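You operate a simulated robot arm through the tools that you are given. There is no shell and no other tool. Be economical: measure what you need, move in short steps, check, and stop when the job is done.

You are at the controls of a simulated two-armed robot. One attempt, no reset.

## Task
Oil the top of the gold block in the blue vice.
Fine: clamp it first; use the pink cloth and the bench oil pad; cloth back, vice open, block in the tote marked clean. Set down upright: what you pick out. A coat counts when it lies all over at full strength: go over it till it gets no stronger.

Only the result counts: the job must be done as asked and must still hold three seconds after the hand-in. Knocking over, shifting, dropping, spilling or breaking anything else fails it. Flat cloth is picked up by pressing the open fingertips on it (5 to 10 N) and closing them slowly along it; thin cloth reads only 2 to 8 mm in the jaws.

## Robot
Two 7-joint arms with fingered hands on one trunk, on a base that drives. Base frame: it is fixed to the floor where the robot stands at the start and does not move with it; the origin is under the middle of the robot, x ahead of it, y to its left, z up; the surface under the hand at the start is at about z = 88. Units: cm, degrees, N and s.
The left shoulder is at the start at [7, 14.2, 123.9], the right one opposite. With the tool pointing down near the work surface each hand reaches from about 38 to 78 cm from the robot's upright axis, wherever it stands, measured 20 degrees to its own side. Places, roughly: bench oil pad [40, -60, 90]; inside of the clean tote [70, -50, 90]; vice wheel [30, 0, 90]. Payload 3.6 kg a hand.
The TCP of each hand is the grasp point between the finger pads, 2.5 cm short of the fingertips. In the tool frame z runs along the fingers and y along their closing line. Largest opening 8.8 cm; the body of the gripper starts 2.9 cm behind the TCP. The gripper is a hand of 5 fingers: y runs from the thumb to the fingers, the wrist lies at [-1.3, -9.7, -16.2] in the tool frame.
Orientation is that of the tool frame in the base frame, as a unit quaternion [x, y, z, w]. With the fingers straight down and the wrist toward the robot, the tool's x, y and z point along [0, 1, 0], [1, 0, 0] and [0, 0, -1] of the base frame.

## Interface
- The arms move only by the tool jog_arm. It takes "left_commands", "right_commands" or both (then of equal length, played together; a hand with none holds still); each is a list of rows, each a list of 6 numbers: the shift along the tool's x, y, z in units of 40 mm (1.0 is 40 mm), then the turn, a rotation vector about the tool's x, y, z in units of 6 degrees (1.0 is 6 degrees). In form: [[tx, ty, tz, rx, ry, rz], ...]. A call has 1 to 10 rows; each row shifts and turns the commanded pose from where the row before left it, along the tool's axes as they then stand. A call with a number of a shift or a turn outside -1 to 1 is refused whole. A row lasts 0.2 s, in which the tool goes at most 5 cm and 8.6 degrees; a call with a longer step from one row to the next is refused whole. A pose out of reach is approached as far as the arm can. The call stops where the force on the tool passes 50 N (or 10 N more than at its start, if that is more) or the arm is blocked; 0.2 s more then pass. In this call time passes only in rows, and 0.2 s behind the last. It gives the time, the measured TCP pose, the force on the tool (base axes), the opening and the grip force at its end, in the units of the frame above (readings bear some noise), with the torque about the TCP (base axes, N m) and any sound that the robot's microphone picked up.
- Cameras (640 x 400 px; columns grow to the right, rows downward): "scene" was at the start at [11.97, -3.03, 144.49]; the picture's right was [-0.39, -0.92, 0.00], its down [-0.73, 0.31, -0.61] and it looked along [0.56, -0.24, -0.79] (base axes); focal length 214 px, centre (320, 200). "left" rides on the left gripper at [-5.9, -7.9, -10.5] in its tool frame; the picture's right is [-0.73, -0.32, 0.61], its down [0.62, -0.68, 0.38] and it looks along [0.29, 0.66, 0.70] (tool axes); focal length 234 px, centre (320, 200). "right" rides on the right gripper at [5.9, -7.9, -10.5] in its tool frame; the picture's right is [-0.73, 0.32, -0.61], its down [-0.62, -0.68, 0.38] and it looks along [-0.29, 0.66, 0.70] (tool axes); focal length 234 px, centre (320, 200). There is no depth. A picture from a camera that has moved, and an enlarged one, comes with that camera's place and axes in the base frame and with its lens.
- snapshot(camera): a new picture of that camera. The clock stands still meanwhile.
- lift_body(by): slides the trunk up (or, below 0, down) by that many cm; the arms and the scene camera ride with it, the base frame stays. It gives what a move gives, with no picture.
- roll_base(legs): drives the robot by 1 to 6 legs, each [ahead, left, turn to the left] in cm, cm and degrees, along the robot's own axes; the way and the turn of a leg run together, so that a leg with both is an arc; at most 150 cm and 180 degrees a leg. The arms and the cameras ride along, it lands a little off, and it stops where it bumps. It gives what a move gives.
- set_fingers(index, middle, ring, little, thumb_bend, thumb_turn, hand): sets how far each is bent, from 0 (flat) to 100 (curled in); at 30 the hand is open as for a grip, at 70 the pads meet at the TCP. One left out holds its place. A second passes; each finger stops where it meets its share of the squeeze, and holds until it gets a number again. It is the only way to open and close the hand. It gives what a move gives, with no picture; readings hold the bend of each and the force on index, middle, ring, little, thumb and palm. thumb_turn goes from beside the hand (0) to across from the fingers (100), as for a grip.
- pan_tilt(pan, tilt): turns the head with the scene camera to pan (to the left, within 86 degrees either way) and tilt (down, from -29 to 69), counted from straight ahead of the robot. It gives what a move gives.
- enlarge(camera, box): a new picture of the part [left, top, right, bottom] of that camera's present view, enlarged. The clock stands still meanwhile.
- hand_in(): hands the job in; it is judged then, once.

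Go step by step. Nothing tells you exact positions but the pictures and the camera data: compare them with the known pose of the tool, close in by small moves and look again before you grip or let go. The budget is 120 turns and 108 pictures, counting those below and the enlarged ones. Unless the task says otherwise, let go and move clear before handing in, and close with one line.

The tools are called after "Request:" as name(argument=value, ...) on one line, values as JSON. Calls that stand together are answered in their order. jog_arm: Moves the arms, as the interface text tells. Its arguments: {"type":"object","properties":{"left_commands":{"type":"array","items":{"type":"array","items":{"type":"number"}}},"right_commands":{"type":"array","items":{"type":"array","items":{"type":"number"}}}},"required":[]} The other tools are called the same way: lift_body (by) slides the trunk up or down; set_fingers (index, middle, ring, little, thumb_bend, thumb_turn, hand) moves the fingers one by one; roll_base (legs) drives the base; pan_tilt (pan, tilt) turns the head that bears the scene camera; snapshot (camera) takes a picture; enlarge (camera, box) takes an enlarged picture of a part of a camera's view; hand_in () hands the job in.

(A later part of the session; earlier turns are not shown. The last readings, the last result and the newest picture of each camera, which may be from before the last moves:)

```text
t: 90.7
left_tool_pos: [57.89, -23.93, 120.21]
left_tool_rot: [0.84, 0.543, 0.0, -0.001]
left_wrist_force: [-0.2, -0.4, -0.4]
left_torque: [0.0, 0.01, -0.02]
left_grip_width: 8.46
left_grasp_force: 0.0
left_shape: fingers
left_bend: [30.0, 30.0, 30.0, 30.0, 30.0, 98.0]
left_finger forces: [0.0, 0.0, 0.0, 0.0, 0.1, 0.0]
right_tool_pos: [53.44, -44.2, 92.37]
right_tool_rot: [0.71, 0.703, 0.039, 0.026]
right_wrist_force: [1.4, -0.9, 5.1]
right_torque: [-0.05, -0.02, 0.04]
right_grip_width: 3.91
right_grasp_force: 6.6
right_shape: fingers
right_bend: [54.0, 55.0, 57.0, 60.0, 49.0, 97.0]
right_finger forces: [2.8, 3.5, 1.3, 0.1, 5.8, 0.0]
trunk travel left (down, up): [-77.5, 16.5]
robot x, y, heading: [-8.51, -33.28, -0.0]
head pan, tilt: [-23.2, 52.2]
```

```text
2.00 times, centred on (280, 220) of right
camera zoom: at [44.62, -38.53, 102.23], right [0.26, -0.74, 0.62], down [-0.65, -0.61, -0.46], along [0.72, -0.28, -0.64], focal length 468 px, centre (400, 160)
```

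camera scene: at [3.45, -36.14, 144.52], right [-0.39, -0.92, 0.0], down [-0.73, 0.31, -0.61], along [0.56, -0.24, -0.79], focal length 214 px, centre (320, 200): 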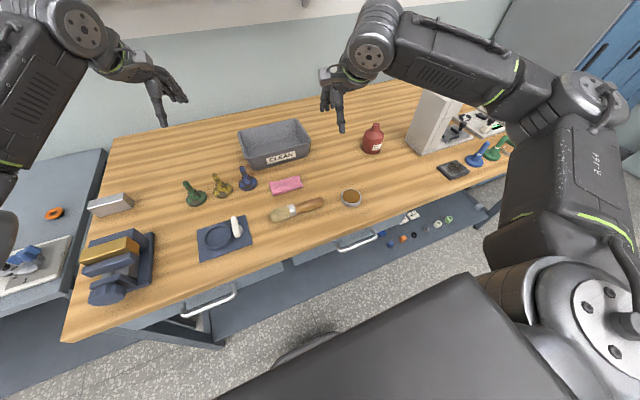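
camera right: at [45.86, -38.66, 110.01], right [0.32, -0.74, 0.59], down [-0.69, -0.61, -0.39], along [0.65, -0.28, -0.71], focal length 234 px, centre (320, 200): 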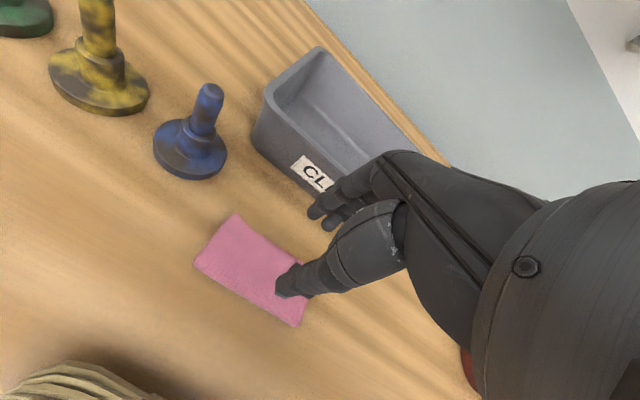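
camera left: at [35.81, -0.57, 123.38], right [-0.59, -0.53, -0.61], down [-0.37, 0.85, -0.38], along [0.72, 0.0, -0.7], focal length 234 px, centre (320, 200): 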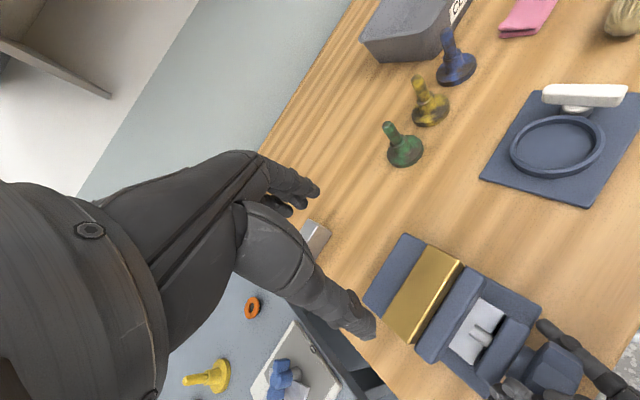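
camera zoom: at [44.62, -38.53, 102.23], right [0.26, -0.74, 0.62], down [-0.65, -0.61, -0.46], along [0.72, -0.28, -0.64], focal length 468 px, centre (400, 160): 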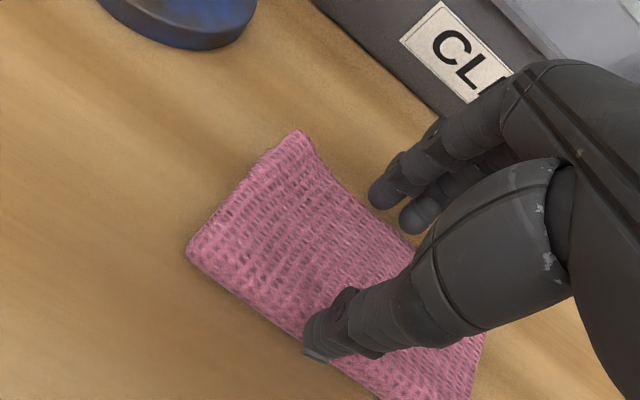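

Force is building along the cloth. Continuing to close.

Request:
set_fingers(hand="right", index=66, middle=66, ring=66, little=66, thumb_bend=66)

Request:
set_fingers(hand="right", index=74, middle=74, ring=74, little=74, thumb_bend=74)

Request:
enlarge(camera="right", box=[160, 120, 400, 320])

```text
t: 91.7
left_tool_pos: [57.91, -24.05, 120.16]
left_tool_rot: [0.84, 0.543, 0.0, -0.001]
left_wrist_force: [-0.1, 0.6, 0.4]
left_torque: [-0.01, -0.03, -0.01]
left_grip_width: 8.47
left_grasp_force: 0.1
left_shape: fingers
left_bend: [30.0, 30.0, 30.0, 30.0, 30.0, 98.0]
left_finger forces: [0.0, 0.1, 0.1, 0.1, 0.0, 0.1]
right_tool_pos: [53.59, -44.22, 92.38]
right_tool_rot: [0.71, 0.703, 0.04, 0.027]
right_wrist_force: [3.0, -1.9, 8.6]
right_torque: [-0.09, -0.11, 0.03]
right_grip_width: 3.76
right_grasp_force: 10.9
right_shape: fingers
right_bend: [57.0, 59.0, 62.0, 66.0, 49.0, 96.0]
right_finger forces: [4.4, 6.4, 2.7, 0.0, 9.2, 0.0]
trunk travel left (down, up): [-77.5, 16.5]
robot x, y, heading: [-8.4, -32.42, -0.2]
head pan, tilt: [-23.2, 52.2]
```

```text
t: 92.7
left_tool_pos: [57.85, -23.9, 120.1]
left_tool_rot: [0.839, 0.544, 0.0, -0.001]
left_wrist_force: [0.5, -0.5, 0.3]
left_torque: [0.02, 0.0, 0.01]
left_grip_width: 8.45
left_grasp_force: 0.1
left_shape: fingers
left_bend: [30.0, 30.0, 30.0, 30.0, 30.0, 98.0]
left_finger forces: [0.1, 0.0, 0.0, 0.0, 0.0, 0.0]
right_tool_pos: [53.45, -44.29, 92.34]
right_tool_rot: [0.71, 0.703, 0.039, 0.028]
right_wrist_force: [6.9, -1.3, 14.2]
right_torque: [-0.01, -0.12, -0.02]
right_grip_width: 3.51
right_grasp_force: 16.5
right_shape: fingers
right_bend: [71.0, 61.0, 74.0, 74.0, 47.0, 95.0]
right_finger forces: [8.5, 11.9, 0.0, 0.0, 12.3, 0.0]
trunk travel left (down, up): [-77.5, 16.5]
robot x, y, heading: [-8.32, -33.43, -0.2]
head pan, tilt: [-23.2, 52.2]
```

```text
2.00 times, centred on (280, 220) of right
camera zoom: at [44.57, -38.5, 102.29], right [0.26, -0.74, 0.62], down [-0.65, -0.61, -0.46], along [0.72, -0.28, -0.64], focal length 468 px, centre (400, 160)
```

zoom: 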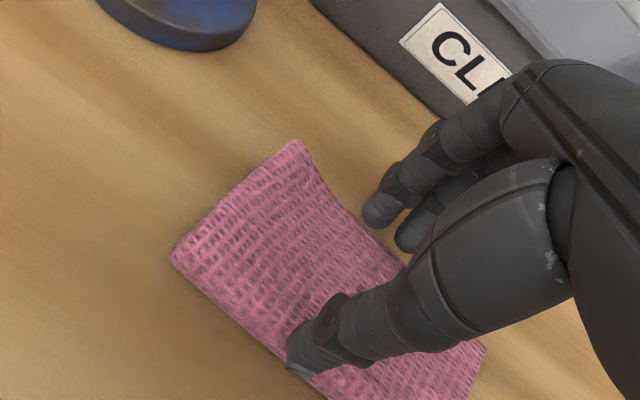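

The hand is pushing on the cloth's edges rather than gathering it. I'll relax, rise, take a narrower opening and press on the middle instead.

Request:
set_fingers(hand="right", index=50, middle=50, ring=50, little=50, thumb_bend=48)

Request:
jog_arm(right_commands=[[0, 0, -0.5, 0, 0, 0]])

Request:
set_fingers(hand="right", index=61, middle=61, ring=61, little=61, thumb_bend=61)

Request:
snapshot(camera="right")

```text
t: 93.7
left_tool_pos: [58.12, -23.9, 120.14]
left_tool_rot: [0.839, 0.543, 0.0, -0.001]
left_wrist_force: [-0.3, -0.2, -0.1]
left_torque: [0.0, 0.05, 0.0]
left_grip_width: 8.44
left_grasp_force: 0.1
left_shape: fingers
left_bend: [30.0, 30.0, 30.0, 30.0, 30.0, 98.0]
left_finger forces: [0.0, 0.0, 0.1, 0.0, 0.0, 0.0]
right_tool_pos: [53.5, -44.36, 92.3]
right_tool_rot: [0.71, 0.703, 0.038, 0.027]
right_wrist_force: [-0.3, -0.6, 1.0]
right_torque: [0.01, 0.03, 0.01]
right_grip_width: 4.5
right_grasp_force: 0.1
right_shape: fingers
right_bend: [50.0, 50.0, 50.0, 50.0, 47.0, 97.0]
right_finger forces: [0.1, 0.0, 0.0, 0.0, 1.1, 0.1]
trunk travel left (down, up): [-77.5, 16.5]
robot x, y, heading: [-8.33, -33.0, 0.0]
head pan, tilt: [-23.2, 52.2]
```

```text
t: 94.1
left_tool_pos: [57.9, -23.89, 120.03]
left_tool_rot: [0.839, 0.544, -0.001, 0.0]
left_wrist_force: [0.7, -0.3, 0.7]
left_torque: [-0.02, -0.01, 0.01]
left_grip_width: 8.48
left_grasp_force: 0.1
left_shape: fingers
left_bend: [30.0, 30.0, 30.0, 30.0, 30.0, 98.0]
left_finger forces: [0.1, 0.1, 0.0, 0.0, 0.0, 0.1]
right_tool_pos: [53.31, -44.33, 94.27]
right_tool_rot: [0.709, 0.703, 0.038, 0.027]
right_wrist_force: [-0.9, 0.5, 0.0]
right_torque: [0.01, -0.01, -0.02]
right_grip_width: 4.42
right_grasp_force: 0.1
right_shape: fingers
right_bend: [50.0, 50.0, 50.0, 50.0, 48.0, 97.0]
right_finger forces: [0.0, 0.0, 0.0, 0.0, 0.1, 0.1]
trunk travel left (down, up): [-77.5, 16.5]
robot x, y, heading: [-7.98, -33.19, -0.2]
head pan, tilt: [-23.2, 52.2]
```

```text
t: 95.1
left_tool_pos: [58.05, -23.87, 120.17]
left_tool_rot: [0.84, 0.543, 0.0, -0.001]
left_wrist_force: [0.1, 0.5, 0.4]
left_torque: [0.01, 0.02, -0.01]
left_grip_width: 8.44
left_grasp_force: 0.2
left_shape: fingers
left_bend: [30.0, 30.0, 30.0, 30.0, 30.0, 98.0]
left_finger forces: [0.0, 0.0, 0.0, 0.0, 0.0, 0.0]
right_tool_pos: [53.3, -44.2, 94.31]
right_tool_rot: [0.709, 0.704, 0.039, 0.026]
right_wrist_force: [0.1, -0.6, 0.0]
right_torque: [0.01, 0.01, 0.02]
right_grip_width: 1.8
right_grasp_force: 0.0
right_shape: fingers
right_bend: [61.0, 61.0, 61.0, 61.0, 61.0, 97.0]
right_finger forces: [0.0, 0.0, 0.1, 0.0, 0.0, 0.1]
trunk travel left (down, up): [-77.5, 16.5]
robot x, y, heading: [-8.19, -33.21, 0.0]
head pan, tilt: [-23.2, 52.2]
```

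```text
43 pictures are left
camera right: at [44.41, -38.5, 104.21], right [0.26, -0.74, 0.62], down [-0.65, -0.61, -0.46], along [0.72, -0.28, -0.64], focal length 234 px, centre (320, 200)
```

right: 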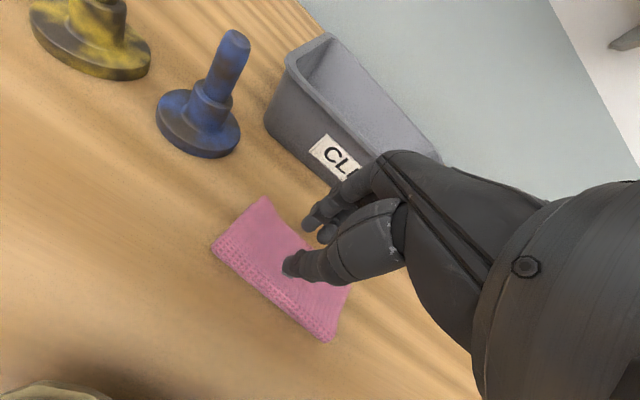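

The tips are over the cloth's middle now. I'll open slightly to about 2.7 cm and press down.

Request:
set_fingers(hand="right", index=57, middle=57, ring=57, little=57, thumb_bend=57)

Request:
jog_arm(right_commands=[[0, -0.08, 0.2, 0, 0, 0], [0, 0, 0.2, 0, 0, 0], [0, 0, 0.05, 0, 0, 0], [0, 0, 0.05, 0, 0, 0]])

```text
t: 96.1
left_tool_pos: [57.99, -24.0, 120.17]
left_tool_rot: [0.839, 0.544, 0.0, -0.001]
left_wrist_force: [0.3, -0.1, -0.1]
left_torque: [0.04, 0.0, 0.02]
left_grip_width: 8.48
left_grasp_force: 0.1
left_shape: fingers
left_bend: [30.0, 30.0, 30.0, 30.0, 30.0, 98.0]
left_finger forces: [0.0, 0.0, 0.0, 0.0, 0.0, 0.0]
right_tool_pos: [53.31, -44.17, 94.24]
right_tool_rot: [0.71, 0.702, 0.039, 0.027]
right_wrist_force: [0.2, -0.2, -0.4]
right_torque: [-0.02, -0.01, -0.01]
right_grip_width: 2.81
right_grasp_force: 0.1
right_shape: fingers
right_bend: [56.0, 56.0, 56.0, 56.0, 56.0, 97.0]
right_finger forces: [0.0, 0.0, 0.1, 0.0, 0.0, 0.0]
trunk travel left (down, up): [-77.5, 16.5]
robot x, y, heading: [-8.36, -33.44, -0.0]
head pan, tilt: [-23.2, 52.2]
```

```text
t: 97.1
left_tool_pos: [57.65, -23.97, 120.39]
left_tool_rot: [0.84, 0.543, 0.001, 0.0]
left_wrist_force: [-0.5, -0.1, 0.1]
left_torque: [0.0, -0.02, 0.02]
left_grip_width: 8.46
left_grasp_force: 0.1
left_shape: fingers
left_bend: [30.0, 30.0, 30.0, 30.0, 30.0, 98.0]
left_finger forces: [0.0, 0.1, 0.0, 0.0, 0.1, 0.1]
right_tool_pos: [53.01, -44.31, 92.67]
right_tool_rot: [0.709, 0.703, 0.043, 0.029]
right_wrist_force: [1.8, -2.3, 22.6]
right_torque: [-0.01, -0.54, -0.08]
right_grip_width: 2.97
right_grasp_force: 11.5
right_shape: fingers
right_bend: [54.0, 53.0, 56.0, 56.0, 56.0, 98.0]
right_finger forces: [14.5, 6.3, 0.2, 0.0, 1.5, 0.0]
trunk travel left (down, up): [-77.5, 16.5]
robot x, y, heading: [-8.09, -33.41, -0.3]
head pan, tilt: [-23.2, 52.2]
```

Too firm on the fingers; I'll ease 0.25 cm and tip the thumb a bit more, then close in steps.

Request:
jog_arm(right_commands=[[0, 0, -0.07, -0.7, 0, 0]])

Request:
set_fingers(hand="right", index=63, middle=63, ring=63, little=63, thumb_bend=62)

Request:
set_fingers(hand="right", index=70, middle=70, ring=70, little=70, thumb_bend=69)

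Request:
enlarge(camera="right", box=[160, 120, 400, 320])

```text
t: 97.5
left_tool_pos: [57.76, -23.91, 120.37]
left_tool_rot: [0.839, 0.545, 0.0, 0.0]
left_wrist_force: [0.3, 0.8, -0.3]
left_torque: [0.01, 0.02, 0.02]
left_grip_width: 8.44
left_grasp_force: 0.0
left_shape: fingers
left_bend: [30.0, 30.0, 30.0, 30.0, 30.0, 98.0]
left_finger forces: [0.1, 0.1, 0.0, 0.0, 0.0, 0.0]
right_tool_pos: [52.89, -44.21, 92.64]
right_tool_rot: [0.708, 0.701, 0.065, 0.053]
right_wrist_force: [-1.0, -1.3, 11.4]
right_torque: [0.02, 0.06, 0.01]
right_grip_width: 2.98
right_grasp_force: 5.8
right_shape: fingers
right_bend: [55.0, 54.0, 56.0, 56.0, 56.0, 97.0]
right_finger forces: [3.0, 2.0, 0.0, 0.0, 7.0, 0.1]
trunk travel left (down, up): [-77.5, 16.5]
robot x, y, heading: [-8.33, -33.06, -0.0]
head pan, tilt: [-23.2, 52.2]
```

```text
t: 98.5
left_tool_pos: [57.8, -23.95, 120.27]
left_tool_rot: [0.839, 0.544, -0.001, 0.0]
left_wrist_force: [-0.7, 0.5, 0.5]
left_torque: [0.02, 0.0, 0.01]
left_grip_width: 8.44
left_grasp_force: 0.1
left_shape: fingers
left_bend: [30.0, 30.0, 30.0, 30.0, 30.0, 98.0]
left_finger forces: [0.1, 0.0, 0.0, 0.1, 0.1, 0.0]
right_tool_pos: [53.01, -44.27, 92.76]
right_tool_rot: [0.708, 0.701, 0.065, 0.053]
right_wrist_force: [0.9, -0.3, 12.0]
right_torque: [0.02, -0.03, 0.0]
right_grip_width: 2.78
right_grasp_force: 8.4
right_shape: fingers
right_bend: [57.0, 57.0, 63.0, 63.0, 57.0, 97.0]
right_finger forces: [3.2, 5.1, 0.1, 0.0, 8.7, 0.0]
trunk travel left (down, up): [-77.5, 16.5]
robot x, y, heading: [-8.38, -32.73, -0.0]
head pan, tilt: [-23.2, 52.2]
```

```text
t: 99.5
left_tool_pos: [57.77, -23.93, 120.23]
left_tool_rot: [0.839, 0.543, 0.0, 0.0]
left_wrist_force: [1.0, 0.5, -0.3]
left_torque: [0.03, 0.0, 0.01]
left_grip_width: 8.44
left_grasp_force: 0.0
left_shape: fingers
left_bend: [30.0, 30.0, 30.0, 30.0, 30.0, 98.0]
left_finger forces: [0.1, 0.0, 0.0, 0.1, 0.0, 0.0]
right_tool_pos: [53.14, -44.21, 92.69]
right_tool_rot: [0.708, 0.701, 0.066, 0.054]
right_wrist_force: [5.0, -0.7, 17.1]
right_torque: [-0.02, -0.3, 0.0]
right_grip_width: 2.68
right_grasp_force: 13.5
right_shape: fingers
right_bend: [58.0, 58.0, 70.0, 70.0, 58.0, 97.0]
right_finger forces: [7.9, 10.0, 0.0, 0.1, 9.6, 0.0]
trunk travel left (down, up): [-77.5, 16.5]
robot x, y, heading: [-8.4, -32.81, -0.0]
head pan, tilt: [-23.2, 52.2]
```

```text
2.00 times, centred on (280, 220) of right
camera zoom: at [43.49, -38.51, 101.95], right [0.21, -0.74, 0.64], down [-0.61, -0.61, -0.5], along [0.76, -0.29, -0.58], focal length 468 px, centre (400, 160)
```

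zoom: 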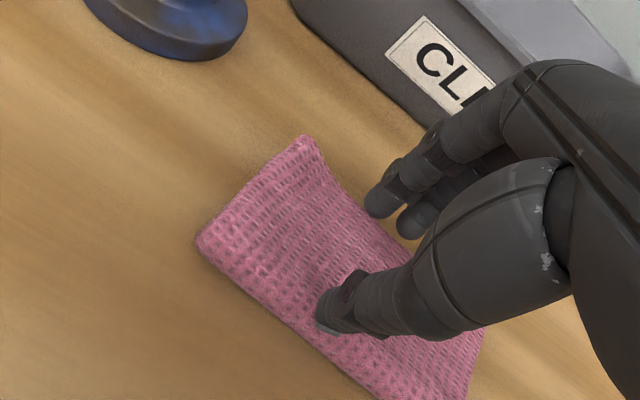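

The vertical press grows as the fingers curl. I'll ease up slightly and keep closing.

Request:
jog_arm(right_commands=[[0, 0, -0.05, 0, 0, 0]])

Request:
set_fingers(hand="right", index=78, middle=78, ring=78, little=78, thumb_bend=77)

Request:
jog_arm(right_commands=[[0, 0, -0.05, 0, 0, 0]])

Request:
set_fingers(hand="right", index=85, middle=85, ring=85, little=85, thumb_bend=85)

Request:
enlarge(camera="right", box=[160, 120, 400, 320])

```text
t: 99.9
left_tool_pos: [57.74, -23.9, 120.28]
left_tool_rot: [0.84, 0.543, 0.0, 0.0]
left_wrist_force: [0.3, -0.8, -1.0]
left_torque: [0.01, 0.05, 0.01]
left_grip_width: 8.44
left_grasp_force: 0.1
left_shape: fingers
left_bend: [30.0, 30.0, 30.0, 30.0, 30.0, 98.0]
left_finger forces: [0.0, 0.1, 0.0, 0.0, 0.0, 0.1]
right_tool_pos: [52.95, -44.29, 92.85]
right_tool_rot: [0.708, 0.701, 0.065, 0.053]
right_wrist_force: [3.6, 0.7, 12.9]
right_torque: [-0.05, -0.34, 0.04]
right_grip_width: 1.71
right_grasp_force: 10.4
right_shape: fingers
right_bend: [65.0, 58.0, 70.0, 70.0, 60.0, 97.0]
right_finger forces: [5.6, 9.3, 0.0, 0.0, 5.3, 0.0]
trunk travel left (down, up): [-77.5, 16.5]
robot x, y, heading: [-8.19, -32.85, 0.1]
head pan, tilt: [-23.2, 52.2]
```

```text
t: 100.9
left_tool_pos: [57.72, -23.91, 120.29]
left_tool_rot: [0.839, 0.544, 0.0, 0.0]
left_wrist_force: [-0.5, -0.6, -0.2]
left_torque: [-0.02, -0.02, -0.01]
left_grip_width: 8.43
left_grasp_force: 0.0
left_shape: fingers
left_bend: [30.0, 30.0, 30.0, 30.0, 30.0, 98.0]
left_finger forces: [0.0, 0.0, 0.0, 0.1, 0.1, 0.0]
right_tool_pos: [52.95, -44.19, 92.69]
right_tool_rot: [0.708, 0.701, 0.065, 0.053]
right_wrist_force: [-0.7, -0.8, -0.3]
right_torque: [-0.01, -0.04, 0.02]
right_grip_width: 0.02
right_grasp_force: 0.1
right_shape: fingers
right_bend: [78.0, 63.0, 78.0, 78.0, 68.0, 97.0]
right_finger forces: [0.0, 0.4, 0.0, 0.0, 0.0, 0.0]
trunk travel left (down, up): [-77.5, 16.5]
robot x, y, heading: [-7.85, -33.16, -0.1]
head pan, tilt: [-23.2, 52.2]
```

```text
t: 101.3
left_tool_pos: [57.96, -23.93, 120.15]
left_tool_rot: [0.84, 0.543, -0.001, -0.001]
left_wrist_force: [0.7, -0.3, 0.8]
left_torque: [-0.03, 0.03, -0.01]
left_grip_width: 8.44
left_grasp_force: 0.0
left_shape: fingers
left_bend: [30.0, 30.0, 30.0, 30.0, 30.0, 98.0]
left_finger forces: [0.0, 0.1, 0.1, 0.0, 0.0, 0.1]
right_tool_pos: [53.05, -44.34, 92.84]
right_tool_rot: [0.708, 0.701, 0.064, 0.052]
right_wrist_force: [-0.8, 0.8, 0.2]
right_torque: [-0.01, -0.01, -0.02]
right_grip_width: 0.0
right_grasp_force: 0.0
right_shape: fingers
right_bend: [78.0, 72.0, 78.0, 78.0, 69.0, 97.0]
right_finger forces: [0.1, 0.0, 0.0, 0.0, 0.0, 0.0]
trunk travel left (down, up): [-77.5, 16.5]
robot x, y, heading: [-8.34, -32.87, -0.0]
head pan, tilt: [-23.2, 52.2]
```

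```text
t: 102.3
left_tool_pos: [57.94, -23.91, 120.14]
left_tool_rot: [0.84, 0.542, -0.001, -0.001]
left_wrist_force: [-0.9, 0.4, -0.4]
left_torque: [-0.01, 0.01, 0.0]
left_grip_width: 8.47
left_grasp_force: 0.0
left_shape: fingers
left_bend: [30.0, 30.0, 30.0, 30.0, 30.0, 98.0]
left_finger forces: [0.0, 0.0, 0.1, 0.1, 0.1, 0.1]
right_tool_pos: [53.14, -44.32, 92.91]
right_tool_rot: [0.708, 0.701, 0.064, 0.053]
right_wrist_force: [-0.1, 0.5, 0.1]
right_torque: [-0.01, 0.01, -0.01]
right_grip_width: 0.04
right_grasp_force: 0.1
right_shape: fingers
right_bend: [85.0, 85.0, 85.0, 85.0, 74.0, 96.0]
right_finger forces: [0.0, 0.0, 0.0, 0.1, 0.0, 0.1]
trunk travel left (down, up): [-77.5, 16.5]
robot x, y, heading: [-8.63, -33.28, 0.1]
head pan, tilt: [-23.2, 52.2]
```

```text
2.00 times, centred on (280, 220) of right
camera zoom: at [43.52, -38.57, 102.15], right [0.21, -0.74, 0.64], down [-0.61, -0.61, -0.5], along [0.76, -0.29, -0.58], focal length 468 px, centre (400, 160)
```

zoom: 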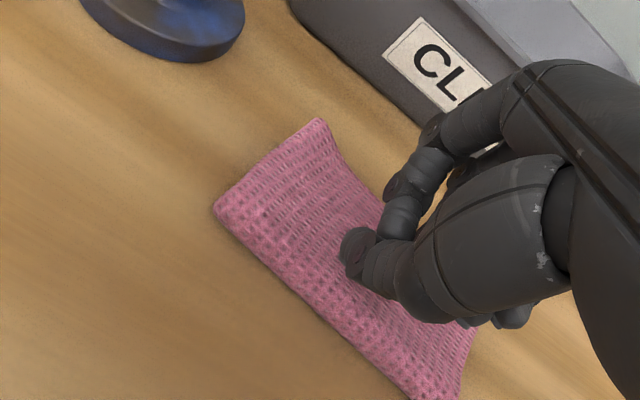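

The fingertips slipped off the cloth. I'll turn the hand 90° so the wide-open fingertips press along the cloth's 10 cm length instead; first rise, level and turn.

Request:
jog_arm(right_commands=[[0, 0, -0.6, 0.8, 0, 0], [0, 0, -0.5, 0.8, 0, 0], [0, 0, 0, 0, 0, -1], [0, 0, 0, 0, 0, -1], [0, 0, 0, 0, 0, -1], [0, 0, 0, 0, 0, -1], [0, 0, 0, 0, 0, -1], [0, 0, 0, 0, 0, -1], [0, 0, 0, 0, 0, -1], [0, 0, 0, 0, 0, -1]])

Request:
jog_arm(right_commands=[[0, 0, 0, 0, 0, -1], [0, 0, 0, 0, 0, -1], [0, 0, 0, 0, 0, -1], [0, 0, 0, 0, 0, -1], [0, 0, 0, 0, 0, -1], [0, 0, 0, 0, 0, -1], [0, 0, 0, 0, 0, -1], [0, 0, 0, -0.7, 0, 0]])

Request:
set_fingers(hand="right", index=44, middle=44, ring=44, little=44, thumb_bend=44)

Request:
snapshot(camera="right")

Request:
enlarge(camera="scene", box=[220, 110, 380, 230])

```text
t: 104.5
left_tool_pos: [58.02, -24.02, 120.07]
left_tool_rot: [0.84, 0.543, -0.001, -0.001]
left_wrist_force: [-0.3, -0.6, 0.2]
left_torque: [0.0, -0.01, 0.0]
left_grip_width: 8.46
left_grasp_force: 0.1
left_shape: fingers
left_bend: [30.0, 30.0, 30.0, 30.0, 30.0, 98.0]
left_finger forces: [0.1, 0.0, 0.0, 0.0, 0.0, 0.1]
right_tool_pos: [52.61, -44.43, 97.29]
right_tool_rot: [0.361, 0.933, 0.008, -0.004]
right_wrist_force: [0.3, -0.9, 0.6]
right_torque: [-0.01, -0.03, 0.04]
right_grip_width: 0.0
right_grasp_force: 0.2
right_shape: fingers
right_bend: [85.0, 85.0, 85.0, 85.0, 74.0, 96.0]
right_finger forces: [0.0, 0.0, 0.1, 0.1, 0.1, 0.0]
trunk travel left (down, up): [-77.5, 16.5]
robot x, y, heading: [-7.84, -33.18, 0.0]
head pan, tilt: [-23.2, 52.2]
```

```text
t: 106.3
left_tool_pos: [57.96, -24.06, 120.19]
left_tool_rot: [0.84, 0.543, -0.001, -0.001]
left_wrist_force: [-0.4, -0.1, -0.4]
left_torque: [-0.01, 0.0, 0.01]
left_grip_width: 8.42
left_grasp_force: 0.0
left_shape: fingers
left_bend: [30.0, 30.0, 30.0, 30.0, 30.0, 98.0]
left_finger forces: [0.0, 0.0, 0.0, 0.0, 0.1, 0.0]
right_tool_pos: [52.69, -44.33, 97.44]
right_tool_rot: [0.004, 0.999, 0.046, -0.001]
right_wrist_force: [-0.4, 0.3, 0.4]
right_torque: [-0.03, 0.03, 0.02]
right_grip_width: 0.02
right_grasp_force: 0.0
right_shape: fingers
right_bend: [85.0, 85.0, 85.0, 85.0, 74.0, 96.0]
right_finger forces: [0.0, 0.0, 0.0, 0.0, 0.0, 0.0]
trunk travel left (down, up): [-77.5, 16.5]
robot x, y, heading: [-7.96, -33.37, 0.2]
head pan, tilt: [-23.2, 52.2]
```

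```text
t: 107.3
left_tool_pos: [58.1, -23.99, 120.12]
left_tool_rot: [0.839, 0.543, 0.0, -0.001]
left_wrist_force: [-0.6, 0.0, 0.0]
left_torque: [-0.01, 0.05, -0.02]
left_grip_width: 8.43
left_grasp_force: 0.1
left_shape: fingers
left_bend: [30.0, 30.0, 30.0, 30.0, 30.0, 98.0]
left_finger forces: [0.1, 0.1, 0.0, 0.0, 0.0, 0.0]
right_tool_pos: [52.51, -44.38, 97.27]
right_tool_rot: [0.005, 0.999, 0.046, -0.001]
right_wrist_force: [0.2, 0.4, 1.2]
right_torque: [0.02, -0.02, 0.0]
right_grip_width: 5.44
right_grasp_force: 0.1
right_shape: fingers
right_bend: [44.0, 44.0, 44.0, 44.0, 44.0, 97.0]
right_finger forces: [0.0, 0.0, 0.0, 0.0, 0.0, 0.0]
trunk travel left (down, up): [-77.5, 16.5]
robot x, y, heading: [-8.2, -33.29, -0.3]
head pan, tilt: [-23.2, 52.2]
```

```text
40 pictures are left
camera right: at [46.61, -53.22, 107.17], right [0.73, 0.26, 0.63], down [0.62, -0.65, -0.44], along [0.29, 0.72, -0.63], focal length 234 px, centre (320, 200)
```

right: 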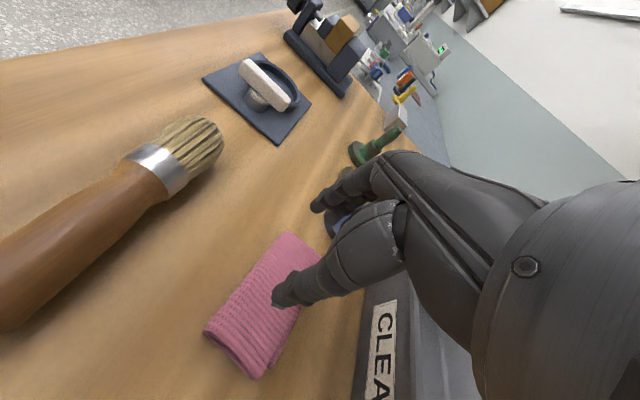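

```text
3.33 times, centred on (300, 170) of scene
camera zoom: at [3.73, -36.17, 144.49], right [-0.39, -0.92, 0.0], down [-0.73, 0.31, -0.61], along [0.56, -0.24, -0.79], focal length 715 px, centre (387, 300)
```

zoom: 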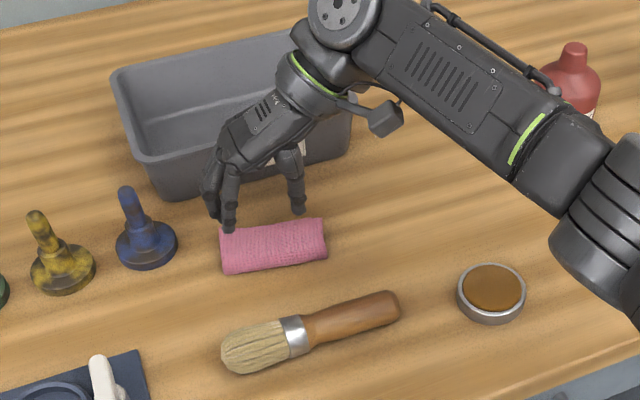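

The hand is along the cloth now. I'll shift onto its centre and lower gently.

Request:
jog_arm(right_commands=[[-0.3, -0.2, 0.4, 0, 0, 0], [0, 0, 0.5, 0, 0, 0], [0, 0, 0.15, 0, 0, 0]])

Request:
jog_arm(right_commands=[[0, 0, 0.05, 0, 0, 0]])

```text
t: 108.1
left_tool_pos: [57.7, -23.81, 120.39]
left_tool_rot: [0.839, 0.544, 0.0, 0.0]
left_wrist_force: [-0.4, -0.1, 0.4]
left_torque: [-0.01, -0.02, -0.02]
left_grip_width: 8.46
left_grasp_force: 0.1
left_shape: fingers
left_bend: [30.0, 30.0, 30.0, 30.0, 30.0, 98.0]
left_finger forces: [0.0, 0.0, 0.0, 0.1, 0.0, 0.0]
right_tool_pos: [53.65, -44.72, 93.36]
right_tool_rot: [0.004, 0.999, 0.046, 0.001]
right_wrist_force: [0.7, 1.1, 10.8]
right_torque: [-0.39, 0.0, 0.04]
right_grip_width: 5.5
right_grasp_force: 6.0
right_shape: fingers
right_bend: [44.0, 44.0, 44.0, 44.0, 44.0, 98.0]
right_finger forces: [0.0, 0.0, 0.0, 0.1, 10.7, 0.0]
trunk travel left (down, up): [-77.5, 16.5]
robot x, y, heading: [-7.81, -33.54, -0.2]
head pan, tilt: [-23.2, 52.2]
```

```text
t: 108.5
left_tool_pos: [57.5, -23.74, 120.49]
left_tool_rot: [0.839, 0.544, 0.002, 0.001]
left_wrist_force: [-0.2, 0.0, 0.3]
left_torque: [-0.02, 0.02, -0.02]
left_grip_width: 8.44
left_grasp_force: 0.0
left_shape: fingers
left_bend: [30.0, 30.0, 30.0, 30.0, 30.0, 98.0]
left_finger forces: [0.0, 0.1, 0.0, 0.0, 0.1, 0.0]
right_tool_pos: [53.41, -44.63, 93.32]
right_tool_rot: [0.004, 0.999, 0.044, 0.003]
right_wrist_force: [1.0, 2.0, 25.3]
right_torque: [-0.9, 0.06, 0.05]
right_grip_width: 5.65
right_grasp_force: 12.2
right_shape: fingers
right_bend: [44.0, 44.0, 44.0, 44.0, 43.0, 99.0]
right_finger forces: [0.0, 0.1, 0.1, 0.1, 24.5, 0.0]
trunk travel left (down, up): [-77.5, 16.5]
robot x, y, heading: [-7.95, -32.94, 0.0]
head pan, tilt: [-23.2, 52.2]
```

Now only the thumb touches; take back 3–4° of tilt.

Request:
jog_arm(right_commands=[[0, 0, -0.06, 0.6, 0, 0]])

```text
t: 108.9
left_tool_pos: [57.89, -23.87, 120.19]
left_tool_rot: [0.84, 0.543, 0.0, -0.001]
left_wrist_force: [0.2, -0.1, 0.5]
left_torque: [0.0, 0.01, -0.02]
left_grip_width: 8.44
left_grasp_force: 0.0
left_shape: fingers
left_bend: [30.0, 30.0, 30.0, 30.0, 30.0, 98.0]
left_finger forces: [0.0, 0.0, 0.0, 0.0, 0.0, 0.0]
right_tool_pos: [53.66, -44.78, 93.13]
right_tool_rot: [0.005, 1.0, 0.013, -0.001]
right_wrist_force: [0.3, 1.8, 11.0]
right_torque: [0.16, -0.02, 0.02]
right_grip_width: 5.37
right_grasp_force: 5.5
right_shape: fingers
right_bend: [44.0, 42.0, 44.0, 44.0, 45.0, 98.0]
right_finger forces: [0.1, 6.6, 0.1, 0.0, 3.9, 0.1]
trunk travel left (down, up): [-77.5, 16.5]
robot x, y, heading: [-8.38, -33.02, -0.2]
head pan, tilt: [-23.2, 52.2]
```

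Balanced now (thumb 4 N, middle 7 N). Easing a hair and closing in small steps.

Request:
jog_arm(right_commands=[[0, 0, -0.015, 0, 0, 0]])

Request:
set_fingers(hand="right", index=48, middle=48, ring=48, little=48, thumb_bend=48)

Request:
set_fingers(hand="right", index=52, middle=52, ring=52, little=52, thumb_bend=52)

```text
t: 109.3
left_tool_pos: [57.98, -23.9, 120.12]
left_tool_rot: [0.839, 0.543, 0.0, 0.0]
left_wrist_force: [-0.2, 0.1, -0.7]
left_torque: [0.01, -0.05, 0.01]
left_grip_width: 8.45
left_grasp_force: 0.1
left_shape: fingers
left_bend: [30.0, 30.0, 30.0, 30.0, 30.0, 98.0]
left_finger forces: [0.0, 0.0, 0.0, 0.0, 0.0, 0.1]
right_tool_pos: [53.71, -44.79, 93.12]
right_tool_rot: [0.004, 1.0, 0.012, -0.002]
right_wrist_force: [-1.5, 0.4, 4.6]
right_torque: [0.12, -0.03, 0.05]
right_grip_width: 5.38
right_grasp_force: 1.9
right_shape: fingers
right_bend: [44.0, 43.0, 44.0, 44.0, 45.0, 98.0]
right_finger forces: [0.0, 3.7, 0.0, 0.1, 0.6, 0.1]
trunk travel left (down, up): [-77.5, 16.5]
robot x, y, heading: [-8.5, -33.25, -0.2]
head pan, tilt: [-23.2, 52.2]
```

```text
t: 110.3
left_tool_pos: [57.95, -23.97, 120.24]
left_tool_rot: [0.84, 0.543, 0.0, 0.0]
left_wrist_force: [0.6, 0.4, -0.3]
left_torque: [-0.02, 0.01, 0.01]
left_grip_width: 8.42
left_grasp_force: 0.1
left_shape: fingers
left_bend: [30.0, 30.0, 30.0, 30.0, 30.0, 98.0]
left_finger forces: [0.0, 0.0, 0.0, 0.1, 0.1, 0.1]
right_tool_pos: [53.78, -44.71, 93.2]
right_tool_rot: [0.004, 1.0, 0.013, -0.001]
right_wrist_force: [0.2, 0.4, 2.5]
right_torque: [0.11, 0.03, 0.02]
right_grip_width: 4.67
right_grasp_force: 1.4
right_shape: fingers
right_bend: [48.0, 47.0, 48.0, 48.0, 48.0, 98.0]
right_finger forces: [0.1, 2.5, 0.0, 0.1, 0.2, 0.0]
trunk travel left (down, up): [-77.5, 16.5]
robot x, y, heading: [-7.96, -32.97, 0.0]
head pan, tilt: [-23.2, 52.2]
```

```text
t: 111.3
left_tool_pos: [57.92, -23.97, 120.19]
left_tool_rot: [0.839, 0.544, 0.0, 0.0]
left_wrist_force: [-0.2, 0.0, -0.6]
left_torque: [0.0, -0.01, 0.0]
left_grip_width: 8.47
left_grasp_force: 0.1
left_shape: fingers
left_bend: [30.0, 30.0, 30.0, 30.0, 30.0, 98.0]
left_finger forces: [0.0, 0.1, 0.0, 0.0, 0.1, 0.0]
right_tool_pos: [53.76, -44.74, 93.2]
right_tool_rot: [0.003, 1.0, 0.014, 0.0]
right_wrist_force: [0.1, 0.7, 3.2]
right_torque: [0.12, -0.04, -0.01]
right_grip_width: 3.79
right_grasp_force: 1.9
right_shape: fingers
right_bend: [52.0, 51.0, 52.0, 52.0, 52.0, 98.0]
right_finger forces: [0.0, 3.3, 0.0, 0.0, 0.4, 0.0]
trunk travel left (down, up): [-77.5, 16.5]
robot x, y, heading: [-8.74, -32.99, -0.0]
head pan, tilt: [-23.2, 52.2]
```

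Too light now; I'll press a bit more with slightly more thumb tilt and carry on.

Request:
jog_arm(right_commands=[[0, 0, 0.02, -0.25, 0, 0]])

Request:
set_fingers(hand="right", index=55, middle=55, ring=55, little=55, thumb_bend=55)

Request:
set_fingers(hand="right", index=58, middle=58, ring=58, little=58, thumb_bend=58)

Request:
enlarge(camera="right", box=[180, 200, 400, 400])

```text
t: 111.7
left_tool_pos: [57.75, -23.84, 120.19]
left_tool_rot: [0.84, 0.543, 0.0, -0.001]
left_wrist_force: [-0.4, -0.2, -0.8]
left_torque: [0.0, 0.04, -0.01]
left_grip_width: 8.47
left_grasp_force: 0.0
left_shape: fingers
left_bend: [30.0, 30.0, 30.0, 30.0, 30.0, 98.0]
left_finger forces: [0.1, 0.0, 0.0, 0.0, 0.1, 0.1]
right_tool_pos: [53.7, -44.73, 93.31]
right_tool_rot: [0.004, 1.0, 0.027, 0.002]
right_wrist_force: [1.4, 0.2, 10.8]
right_torque: [-0.32, 0.02, 0.04]
right_grip_width: 3.85
right_grasp_force: 4.7
right_shape: fingers
right_bend: [52.0, 52.0, 52.0, 52.0, 51.0, 98.0]
right_finger forces: [0.1, 0.1, 0.1, 0.1, 10.3, 0.0]
trunk travel left (down, up): [-77.5, 16.5]
robot x, y, heading: [-8.36, -33.34, -0.1]
head pan, tilt: [-23.2, 52.2]
```

```text
t: 112.7
left_tool_pos: [57.81, -23.98, 120.15]
left_tool_rot: [0.84, 0.543, 0.001, 0.0]
left_wrist_force: [0.2, -0.5, -0.2]
left_torque: [0.01, -0.01, -0.01]
left_grip_width: 8.45
left_grasp_force: 0.0
left_shape: fingers
left_bend: [30.0, 30.0, 30.0, 30.0, 30.0, 98.0]
left_finger forces: [0.0, 0.1, 0.1, 0.1, 0.0, 0.0]
right_tool_pos: [53.62, -44.75, 93.39]
right_tool_rot: [0.004, 1.0, 0.026, 0.0]
right_wrist_force: [1.0, -1.3, 15.1]
right_torque: [-0.49, 0.05, 0.05]
right_grip_width: 3.54
right_grasp_force: 7.2
right_shape: fingers
right_bend: [55.0, 55.0, 55.0, 55.0, 52.0, 98.0]
right_finger forces: [0.1, 0.0, 0.0, 0.1, 14.8, 0.0]
trunk travel left (down, up): [-77.5, 16.5]
robot x, y, heading: [-8.28, -32.87, 0.1]
head pan, tilt: [-23.2, 52.2]
```

```text
t: 113.7
left_tool_pos: [57.82, -23.93, 120.22]
left_tool_rot: [0.84, 0.543, 0.001, -0.001]
left_wrist_force: [0.4, -0.2, -0.4]
left_torque: [0.0, 0.01, -0.01]
left_grip_width: 8.45
left_grasp_force: 0.0
left_shape: fingers
left_bend: [30.0, 30.0, 30.0, 30.0, 30.0, 98.0]
left_finger forces: [0.1, 0.1, 0.1, 0.0, 0.0, 0.1]
right_tool_pos: [53.63, -44.75, 93.36]
right_tool_rot: [0.005, 1.0, 0.027, 0.0]
right_wrist_force: [0.9, -1.8, 15.8]
right_torque: [-0.57, 0.06, 0.05]
right_grip_width: 3.28
right_grasp_force: 7.8
right_shape: fingers
right_bend: [57.0, 57.0, 57.0, 57.0, 53.0, 98.0]
right_finger forces: [0.0, 0.1, 0.0, 0.0, 16.0, 0.1]
trunk travel left (down, up): [-77.5, 16.5]
robot x, y, heading: [-8.8, -33.07, -0.1]
head pan, tilt: [-23.2, 52.2]
```

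```text
2.00 times, centred on (290, 300) of right
camera zoom: at [47.53, -53.19, 103.39], right [0.73, 0.28, 0.62], down [0.62, -0.66, -0.42], along [0.3, 0.69, -0.66], focal length 468 px, centre (380, 0)
```

zoom: 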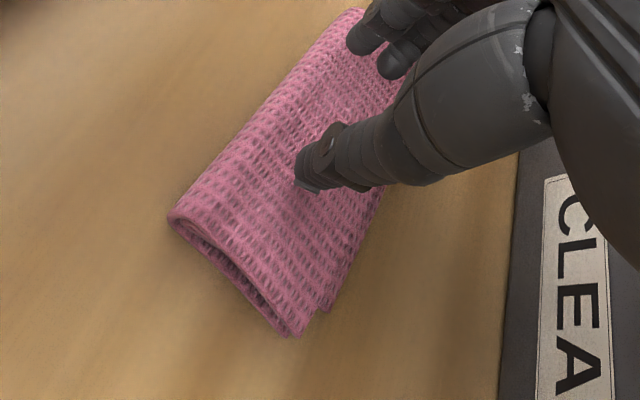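

The thumb carries everything; a tiny tilt correction to balance, then close on.

Request:
jog_arm(right_commands=[[0, 0, -0.01, 0.2, 0, 0]])

Request:
set_fingers(hand="right", index=60, middle=60, ring=60, little=60, thumb_bend=58)

```text
t: 114.1
left_tool_pos: [57.91, -23.77, 120.3]
left_tool_rot: [0.839, 0.543, 0.0, 0.0]
left_wrist_force: [0.0, 0.5, 0.0]
left_torque: [0.0, -0.01, -0.01]
left_grip_width: 8.45
left_grasp_force: 0.1
left_shape: fingers
left_bend: [30.0, 30.0, 30.0, 30.0, 30.0, 98.0]
left_finger forces: [0.1, 0.0, 0.0, 0.0, 0.0, 0.0]
right_tool_pos: [53.57, -44.73, 93.22]
right_tool_rot: [0.004, 1.0, 0.017, 0.0]
right_wrist_force: [0.7, -0.8, 10.1]
right_torque: [-0.32, -0.02, 0.02]
right_grip_width: 3.2
right_grasp_force: 5.3
right_shape: fingers
right_bend: [57.0, 57.0, 57.0, 57.0, 53.0, 98.0]
right_finger forces: [0.0, 1.7, 0.1, 0.1, 9.1, 0.0]
trunk travel left (down, up): [-77.5, 16.5]
robot x, y, heading: [-8.03, -33.16, 0.0]
head pan, tilt: [-23.2, 52.2]
```

```text
t: 115.1
left_tool_pos: [57.83, -23.87, 120.14]
left_tool_rot: [0.84, 0.543, 0.0, 0.0]
left_wrist_force: [0.3, 1.0, -0.3]
left_torque: [0.0, -0.01, 0.04]
left_grip_width: 8.44
left_grasp_force: 0.0
left_shape: fingers
left_bend: [30.0, 30.0, 30.0, 30.0, 30.0, 98.0]
left_finger forces: [0.0, 0.1, 0.0, 0.0, 0.1, 0.1]
right_tool_pos: [53.65, -44.9, 93.23]
right_tool_rot: [0.005, 1.0, 0.017, 0.0]
right_wrist_force: [-0.6, -1.3, 8.8]
right_torque: [-0.31, 0.04, 0.03]
right_grip_width: 2.82
right_grasp_force: 4.1
right_shape: fingers
right_bend: [60.0, 60.0, 60.0, 60.0, 54.0, 98.0]
right_finger forces: [0.0, 0.0, 0.0, 0.0, 8.1, 0.0]
trunk travel left (down, up): [-77.5, 16.5]
robot x, y, heading: [-7.91, -32.93, 0.2]
head pan, tilt: [-23.2, 52.2]
```

Request:
jog_arm(right_commands=[[0, 0, 0.03, 0.25, 0, 0]])

Request:
set_fingers(hand="right", index=63, middle=63, ring=63, little=63, thumb_bend=60)

Request:
jog_arm(right_commands=[[0, 0, 0.02, 0, 0, 0]])

Request:
set_fingers(hand="right", index=66, middle=66, ring=66, little=66, thumb_bend=64)

Request:
enlarge(camera="right", box=[180, 200, 400, 400])

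```text
t: 115.5
left_tool_pos: [57.92, -23.92, 120.23]
left_tool_rot: [0.839, 0.544, -0.001, 0.001]
left_wrist_force: [-0.5, 0.3, -0.3]
left_torque: [0.0, 0.02, -0.02]
left_grip_width: 8.46
left_grasp_force: 0.0
left_shape: fingers
left_bend: [30.0, 30.0, 30.0, 30.0, 30.0, 98.0]
left_finger forces: [0.0, 0.0, 0.0, 0.1, 0.1, 0.0]
right_tool_pos: [53.69, -44.78, 93.16]
right_tool_rot: [0.005, 1.0, 0.004, 0.0]
right_wrist_force: [0.9, 0.0, 11.8]
right_torque: [-0.1, -0.03, 0.03]
right_grip_width: 2.69
right_grasp_force: 6.0
right_shape: fingers
right_bend: [60.0, 60.0, 60.0, 60.0, 54.0, 98.0]
right_finger forces: [1.0, 5.7, 0.0, 0.0, 5.0, 0.0]
trunk travel left (down, up): [-77.5, 16.5]
robot x, y, heading: [-8.42, -33.17, -0.3]
head pan, tilt: [-23.2, 52.2]
```

```text
t: 116.5
left_tool_pos: [57.76, -23.82, 120.35]
left_tool_rot: [0.84, 0.543, 0.0, 0.0]
left_wrist_force: [0.1, -0.9, 0.8]
left_torque: [0.0, -0.01, 0.01]
left_grip_width: 8.45
left_grasp_force: 0.0
left_shape: fingers
left_bend: [30.0, 30.0, 30.0, 30.0, 30.0, 98.0]
left_finger forces: [0.1, 0.0, 0.0, 0.0, 0.1, 0.0]
right_tool_pos: [53.55, -44.63, 93.22]
right_tool_rot: [0.004, 1.0, 0.003, 0.0]
right_wrist_force: [1.7, -1.8, 15.4]
right_torque: [-0.41, -0.01, 0.04]
right_grip_width: 2.31
right_grasp_force: 7.4
right_shape: fingers
right_bend: [63.0, 62.0, 63.0, 63.0, 56.0, 98.0]
right_finger forces: [0.0, 2.6, 0.0, 0.0, 13.1, 0.0]
trunk travel left (down, up): [-77.5, 16.5]
robot x, y, heading: [-8.33, -33.27, 0.2]
head pan, tilt: [-23.2, 52.2]
```

```text
t: 116.9
left_tool_pos: [57.64, -23.83, 120.34]
left_tool_rot: [0.839, 0.543, 0.001, 0.001]
left_wrist_force: [-0.7, -0.6, -0.2]
left_torque: [0.0, -0.02, -0.03]
left_grip_width: 8.45
left_grasp_force: 0.0
left_shape: fingers
left_bend: [30.0, 30.0, 30.0, 30.0, 30.0, 98.0]
left_finger forces: [0.0, 0.1, 0.0, 0.1, 0.0, 0.0]
right_tool_pos: [53.6, -44.84, 93.15]
right_tool_rot: [0.004, 1.0, 0.004, 0.0]
right_wrist_force: [1.3, -1.6, 18.6]
right_torque: [-0.49, 0.06, 0.03]
right_grip_width: 2.3
right_grasp_force: 9.1
right_shape: fingers
right_bend: [63.0, 63.0, 63.0, 63.0, 56.0, 98.0]
right_finger forces: [0.0, 3.0, 0.0, 0.0, 15.9, 0.1]
trunk travel left (down, up): [-77.5, 16.5]
robot x, y, heading: [-8.45, -33.06, -0.3]
head pan, tilt: [-23.2, 52.2]
```

```text
t: 117.9
left_tool_pos: [57.65, -23.99, 120.37]
left_tool_rot: [0.84, 0.543, 0.001, 0.0]
left_wrist_force: [0.0, -0.3, 0.5]
left_torque: [-0.04, 0.0, -0.01]
left_grip_width: 8.41
left_grasp_force: 0.1
left_shape: fingers
left_bend: [30.0, 30.0, 30.0, 30.0, 30.0, 98.0]
left_finger forces: [0.1, 0.0, 0.0, 0.1, 0.0, 0.0]
right_tool_pos: [53.61, -44.67, 93.1]
right_tool_rot: [0.005, 1.0, 0.004, 0.001]
right_wrist_force: [1.4, -4.6, 21.0]
right_torque: [-0.68, 0.11, 0.03]
right_grip_width: 1.9
right_grasp_force: 10.7
right_shape: fingers
right_bend: [66.0, 66.0, 66.0, 66.0, 58.0, 98.0]
right_finger forces: [0.1, 0.1, 0.1, 0.0, 20.6, 0.1]
trunk travel left (down, up): [-77.5, 16.5]
robot x, y, heading: [-8.14, -33.55, 0.0]
head pan, tilt: [-23.2, 52.2]
```

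```text
2.00 times, centred on (290, 300) of right
camera zoom: at [47.52, -52.75, 103.64], right [0.73, 0.31, 0.61], down [0.62, -0.68, -0.39], along [0.3, 0.66, -0.69], focal length 468 px, centre (380, 0)
```

zoom: 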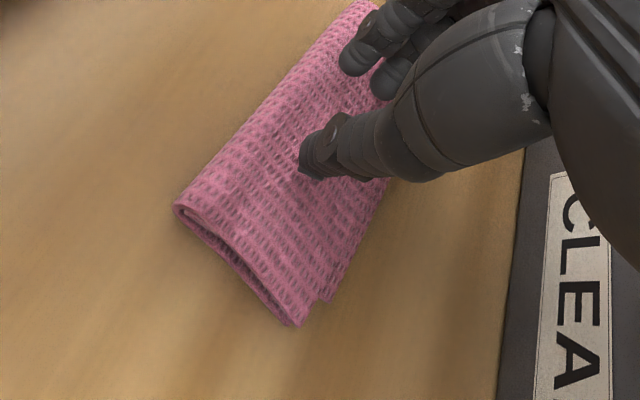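

Request:
jog_arm(right_commands=[[0, 0, 0, 0.4, 0, 0]])

Request:
jog_arm(right_commands=[[0, 0, -0.02, 0.1, 0, 0]])

Request:
set_fingers(hand="right", index=68, middle=68, ring=68, little=68, thumb_bend=61)

```text
t: 118.3
left_tool_pos: [57.78, -23.76, 120.23]
left_tool_rot: [0.839, 0.544, 0.0, 0.001]
left_wrist_force: [1.0, 0.4, 0.2]
left_torque: [0.02, -0.02, 0.0]
left_grip_width: 8.43
left_grasp_force: 0.0
left_shape: fingers
left_bend: [30.0, 30.0, 30.0, 30.0, 30.0, 98.0]
left_finger forces: [0.0, 0.0, 0.1, 0.0, 0.0, 0.0]
right_tool_pos: [53.58, -44.54, 93.04]
right_tool_rot: [0.004, 1.0, -0.017, 0.0]
right_wrist_force: [-0.9, 1.2, 14.5]
right_torque: [0.12, 0.03, -0.02]
right_grip_width: 0.98
right_grasp_force: 7.4
right_shape: fingers
right_bend: [67.0, 67.0, 66.0, 66.0, 62.0, 98.0]
right_finger forces: [11.9, 1.3, 0.0, 0.1, 2.1, 0.0]
trunk travel left (down, up): [-77.5, 16.5]
robot x, y, heading: [-8.45, -33.29, 0.0]
head pan, tilt: [-23.2, 52.2]
```

```text
t: 118.7
left_tool_pos: [57.74, -23.86, 120.29]
left_tool_rot: [0.839, 0.544, -0.001, 0.0]
left_wrist_force: [0.6, 0.0, -0.5]
left_torque: [-0.01, -0.03, 0.0]
left_grip_width: 8.47
left_grasp_force: 0.1
left_shape: fingers
left_bend: [30.0, 30.0, 30.0, 30.0, 30.0, 98.0]
left_finger forces: [0.0, 0.0, 0.0, 0.0, 0.1, 0.1]
right_tool_pos: [53.49, -44.65, 93.16]
right_tool_rot: [0.003, 1.0, -0.022, 0.0]
right_wrist_force: [-1.9, 1.9, 10.4]
right_torque: [0.19, 0.07, -0.02]
right_grip_width: 0.9
right_grasp_force: 5.3
right_shape: fingers
right_bend: [66.0, 66.0, 66.0, 66.0, 64.0, 98.0]
right_finger forces: [9.4, 1.4, 0.1, 0.0, 0.1, 0.0]
trunk travel left (down, up): [-77.5, 16.5]
robot x, y, heading: [-8.6, -33.33, 0.0]
head pan, tilt: [-23.2, 52.2]
```

```text
t: 119.7
left_tool_pos: [57.83, -23.98, 120.15]
left_tool_rot: [0.839, 0.543, 0.0, 0.0]
left_wrist_force: [0.2, 0.4, 0.3]
left_torque: [0.03, 0.02, 0.0]
left_grip_width: 8.45
left_grasp_force: 0.1
left_shape: fingers
left_bend: [30.0, 30.0, 30.0, 30.0, 30.0, 98.0]
left_finger forces: [0.1, 0.0, 0.1, 0.1, 0.1, 0.0]
right_tool_pos: [53.69, -44.75, 93.01]
right_tool_rot: [0.005, 1.0, -0.022, -0.001]
right_wrist_force: [-1.4, 1.6, 4.3]
right_torque: [0.07, 0.06, 0.01]
right_grip_width: 0.94
right_grasp_force: 2.4
right_shape: fingers
right_bend: [68.0, 68.0, 68.0, 68.0, 61.0, 98.0]
right_finger forces: [4.2, 0.5, 0.0, 0.0, 0.2, 0.0]
trunk travel left (down, up): [-77.5, 16.5]
robot x, y, heading: [-8.3, -33.34, -0.3]
head pan, tilt: [-23.2, 52.2]
```

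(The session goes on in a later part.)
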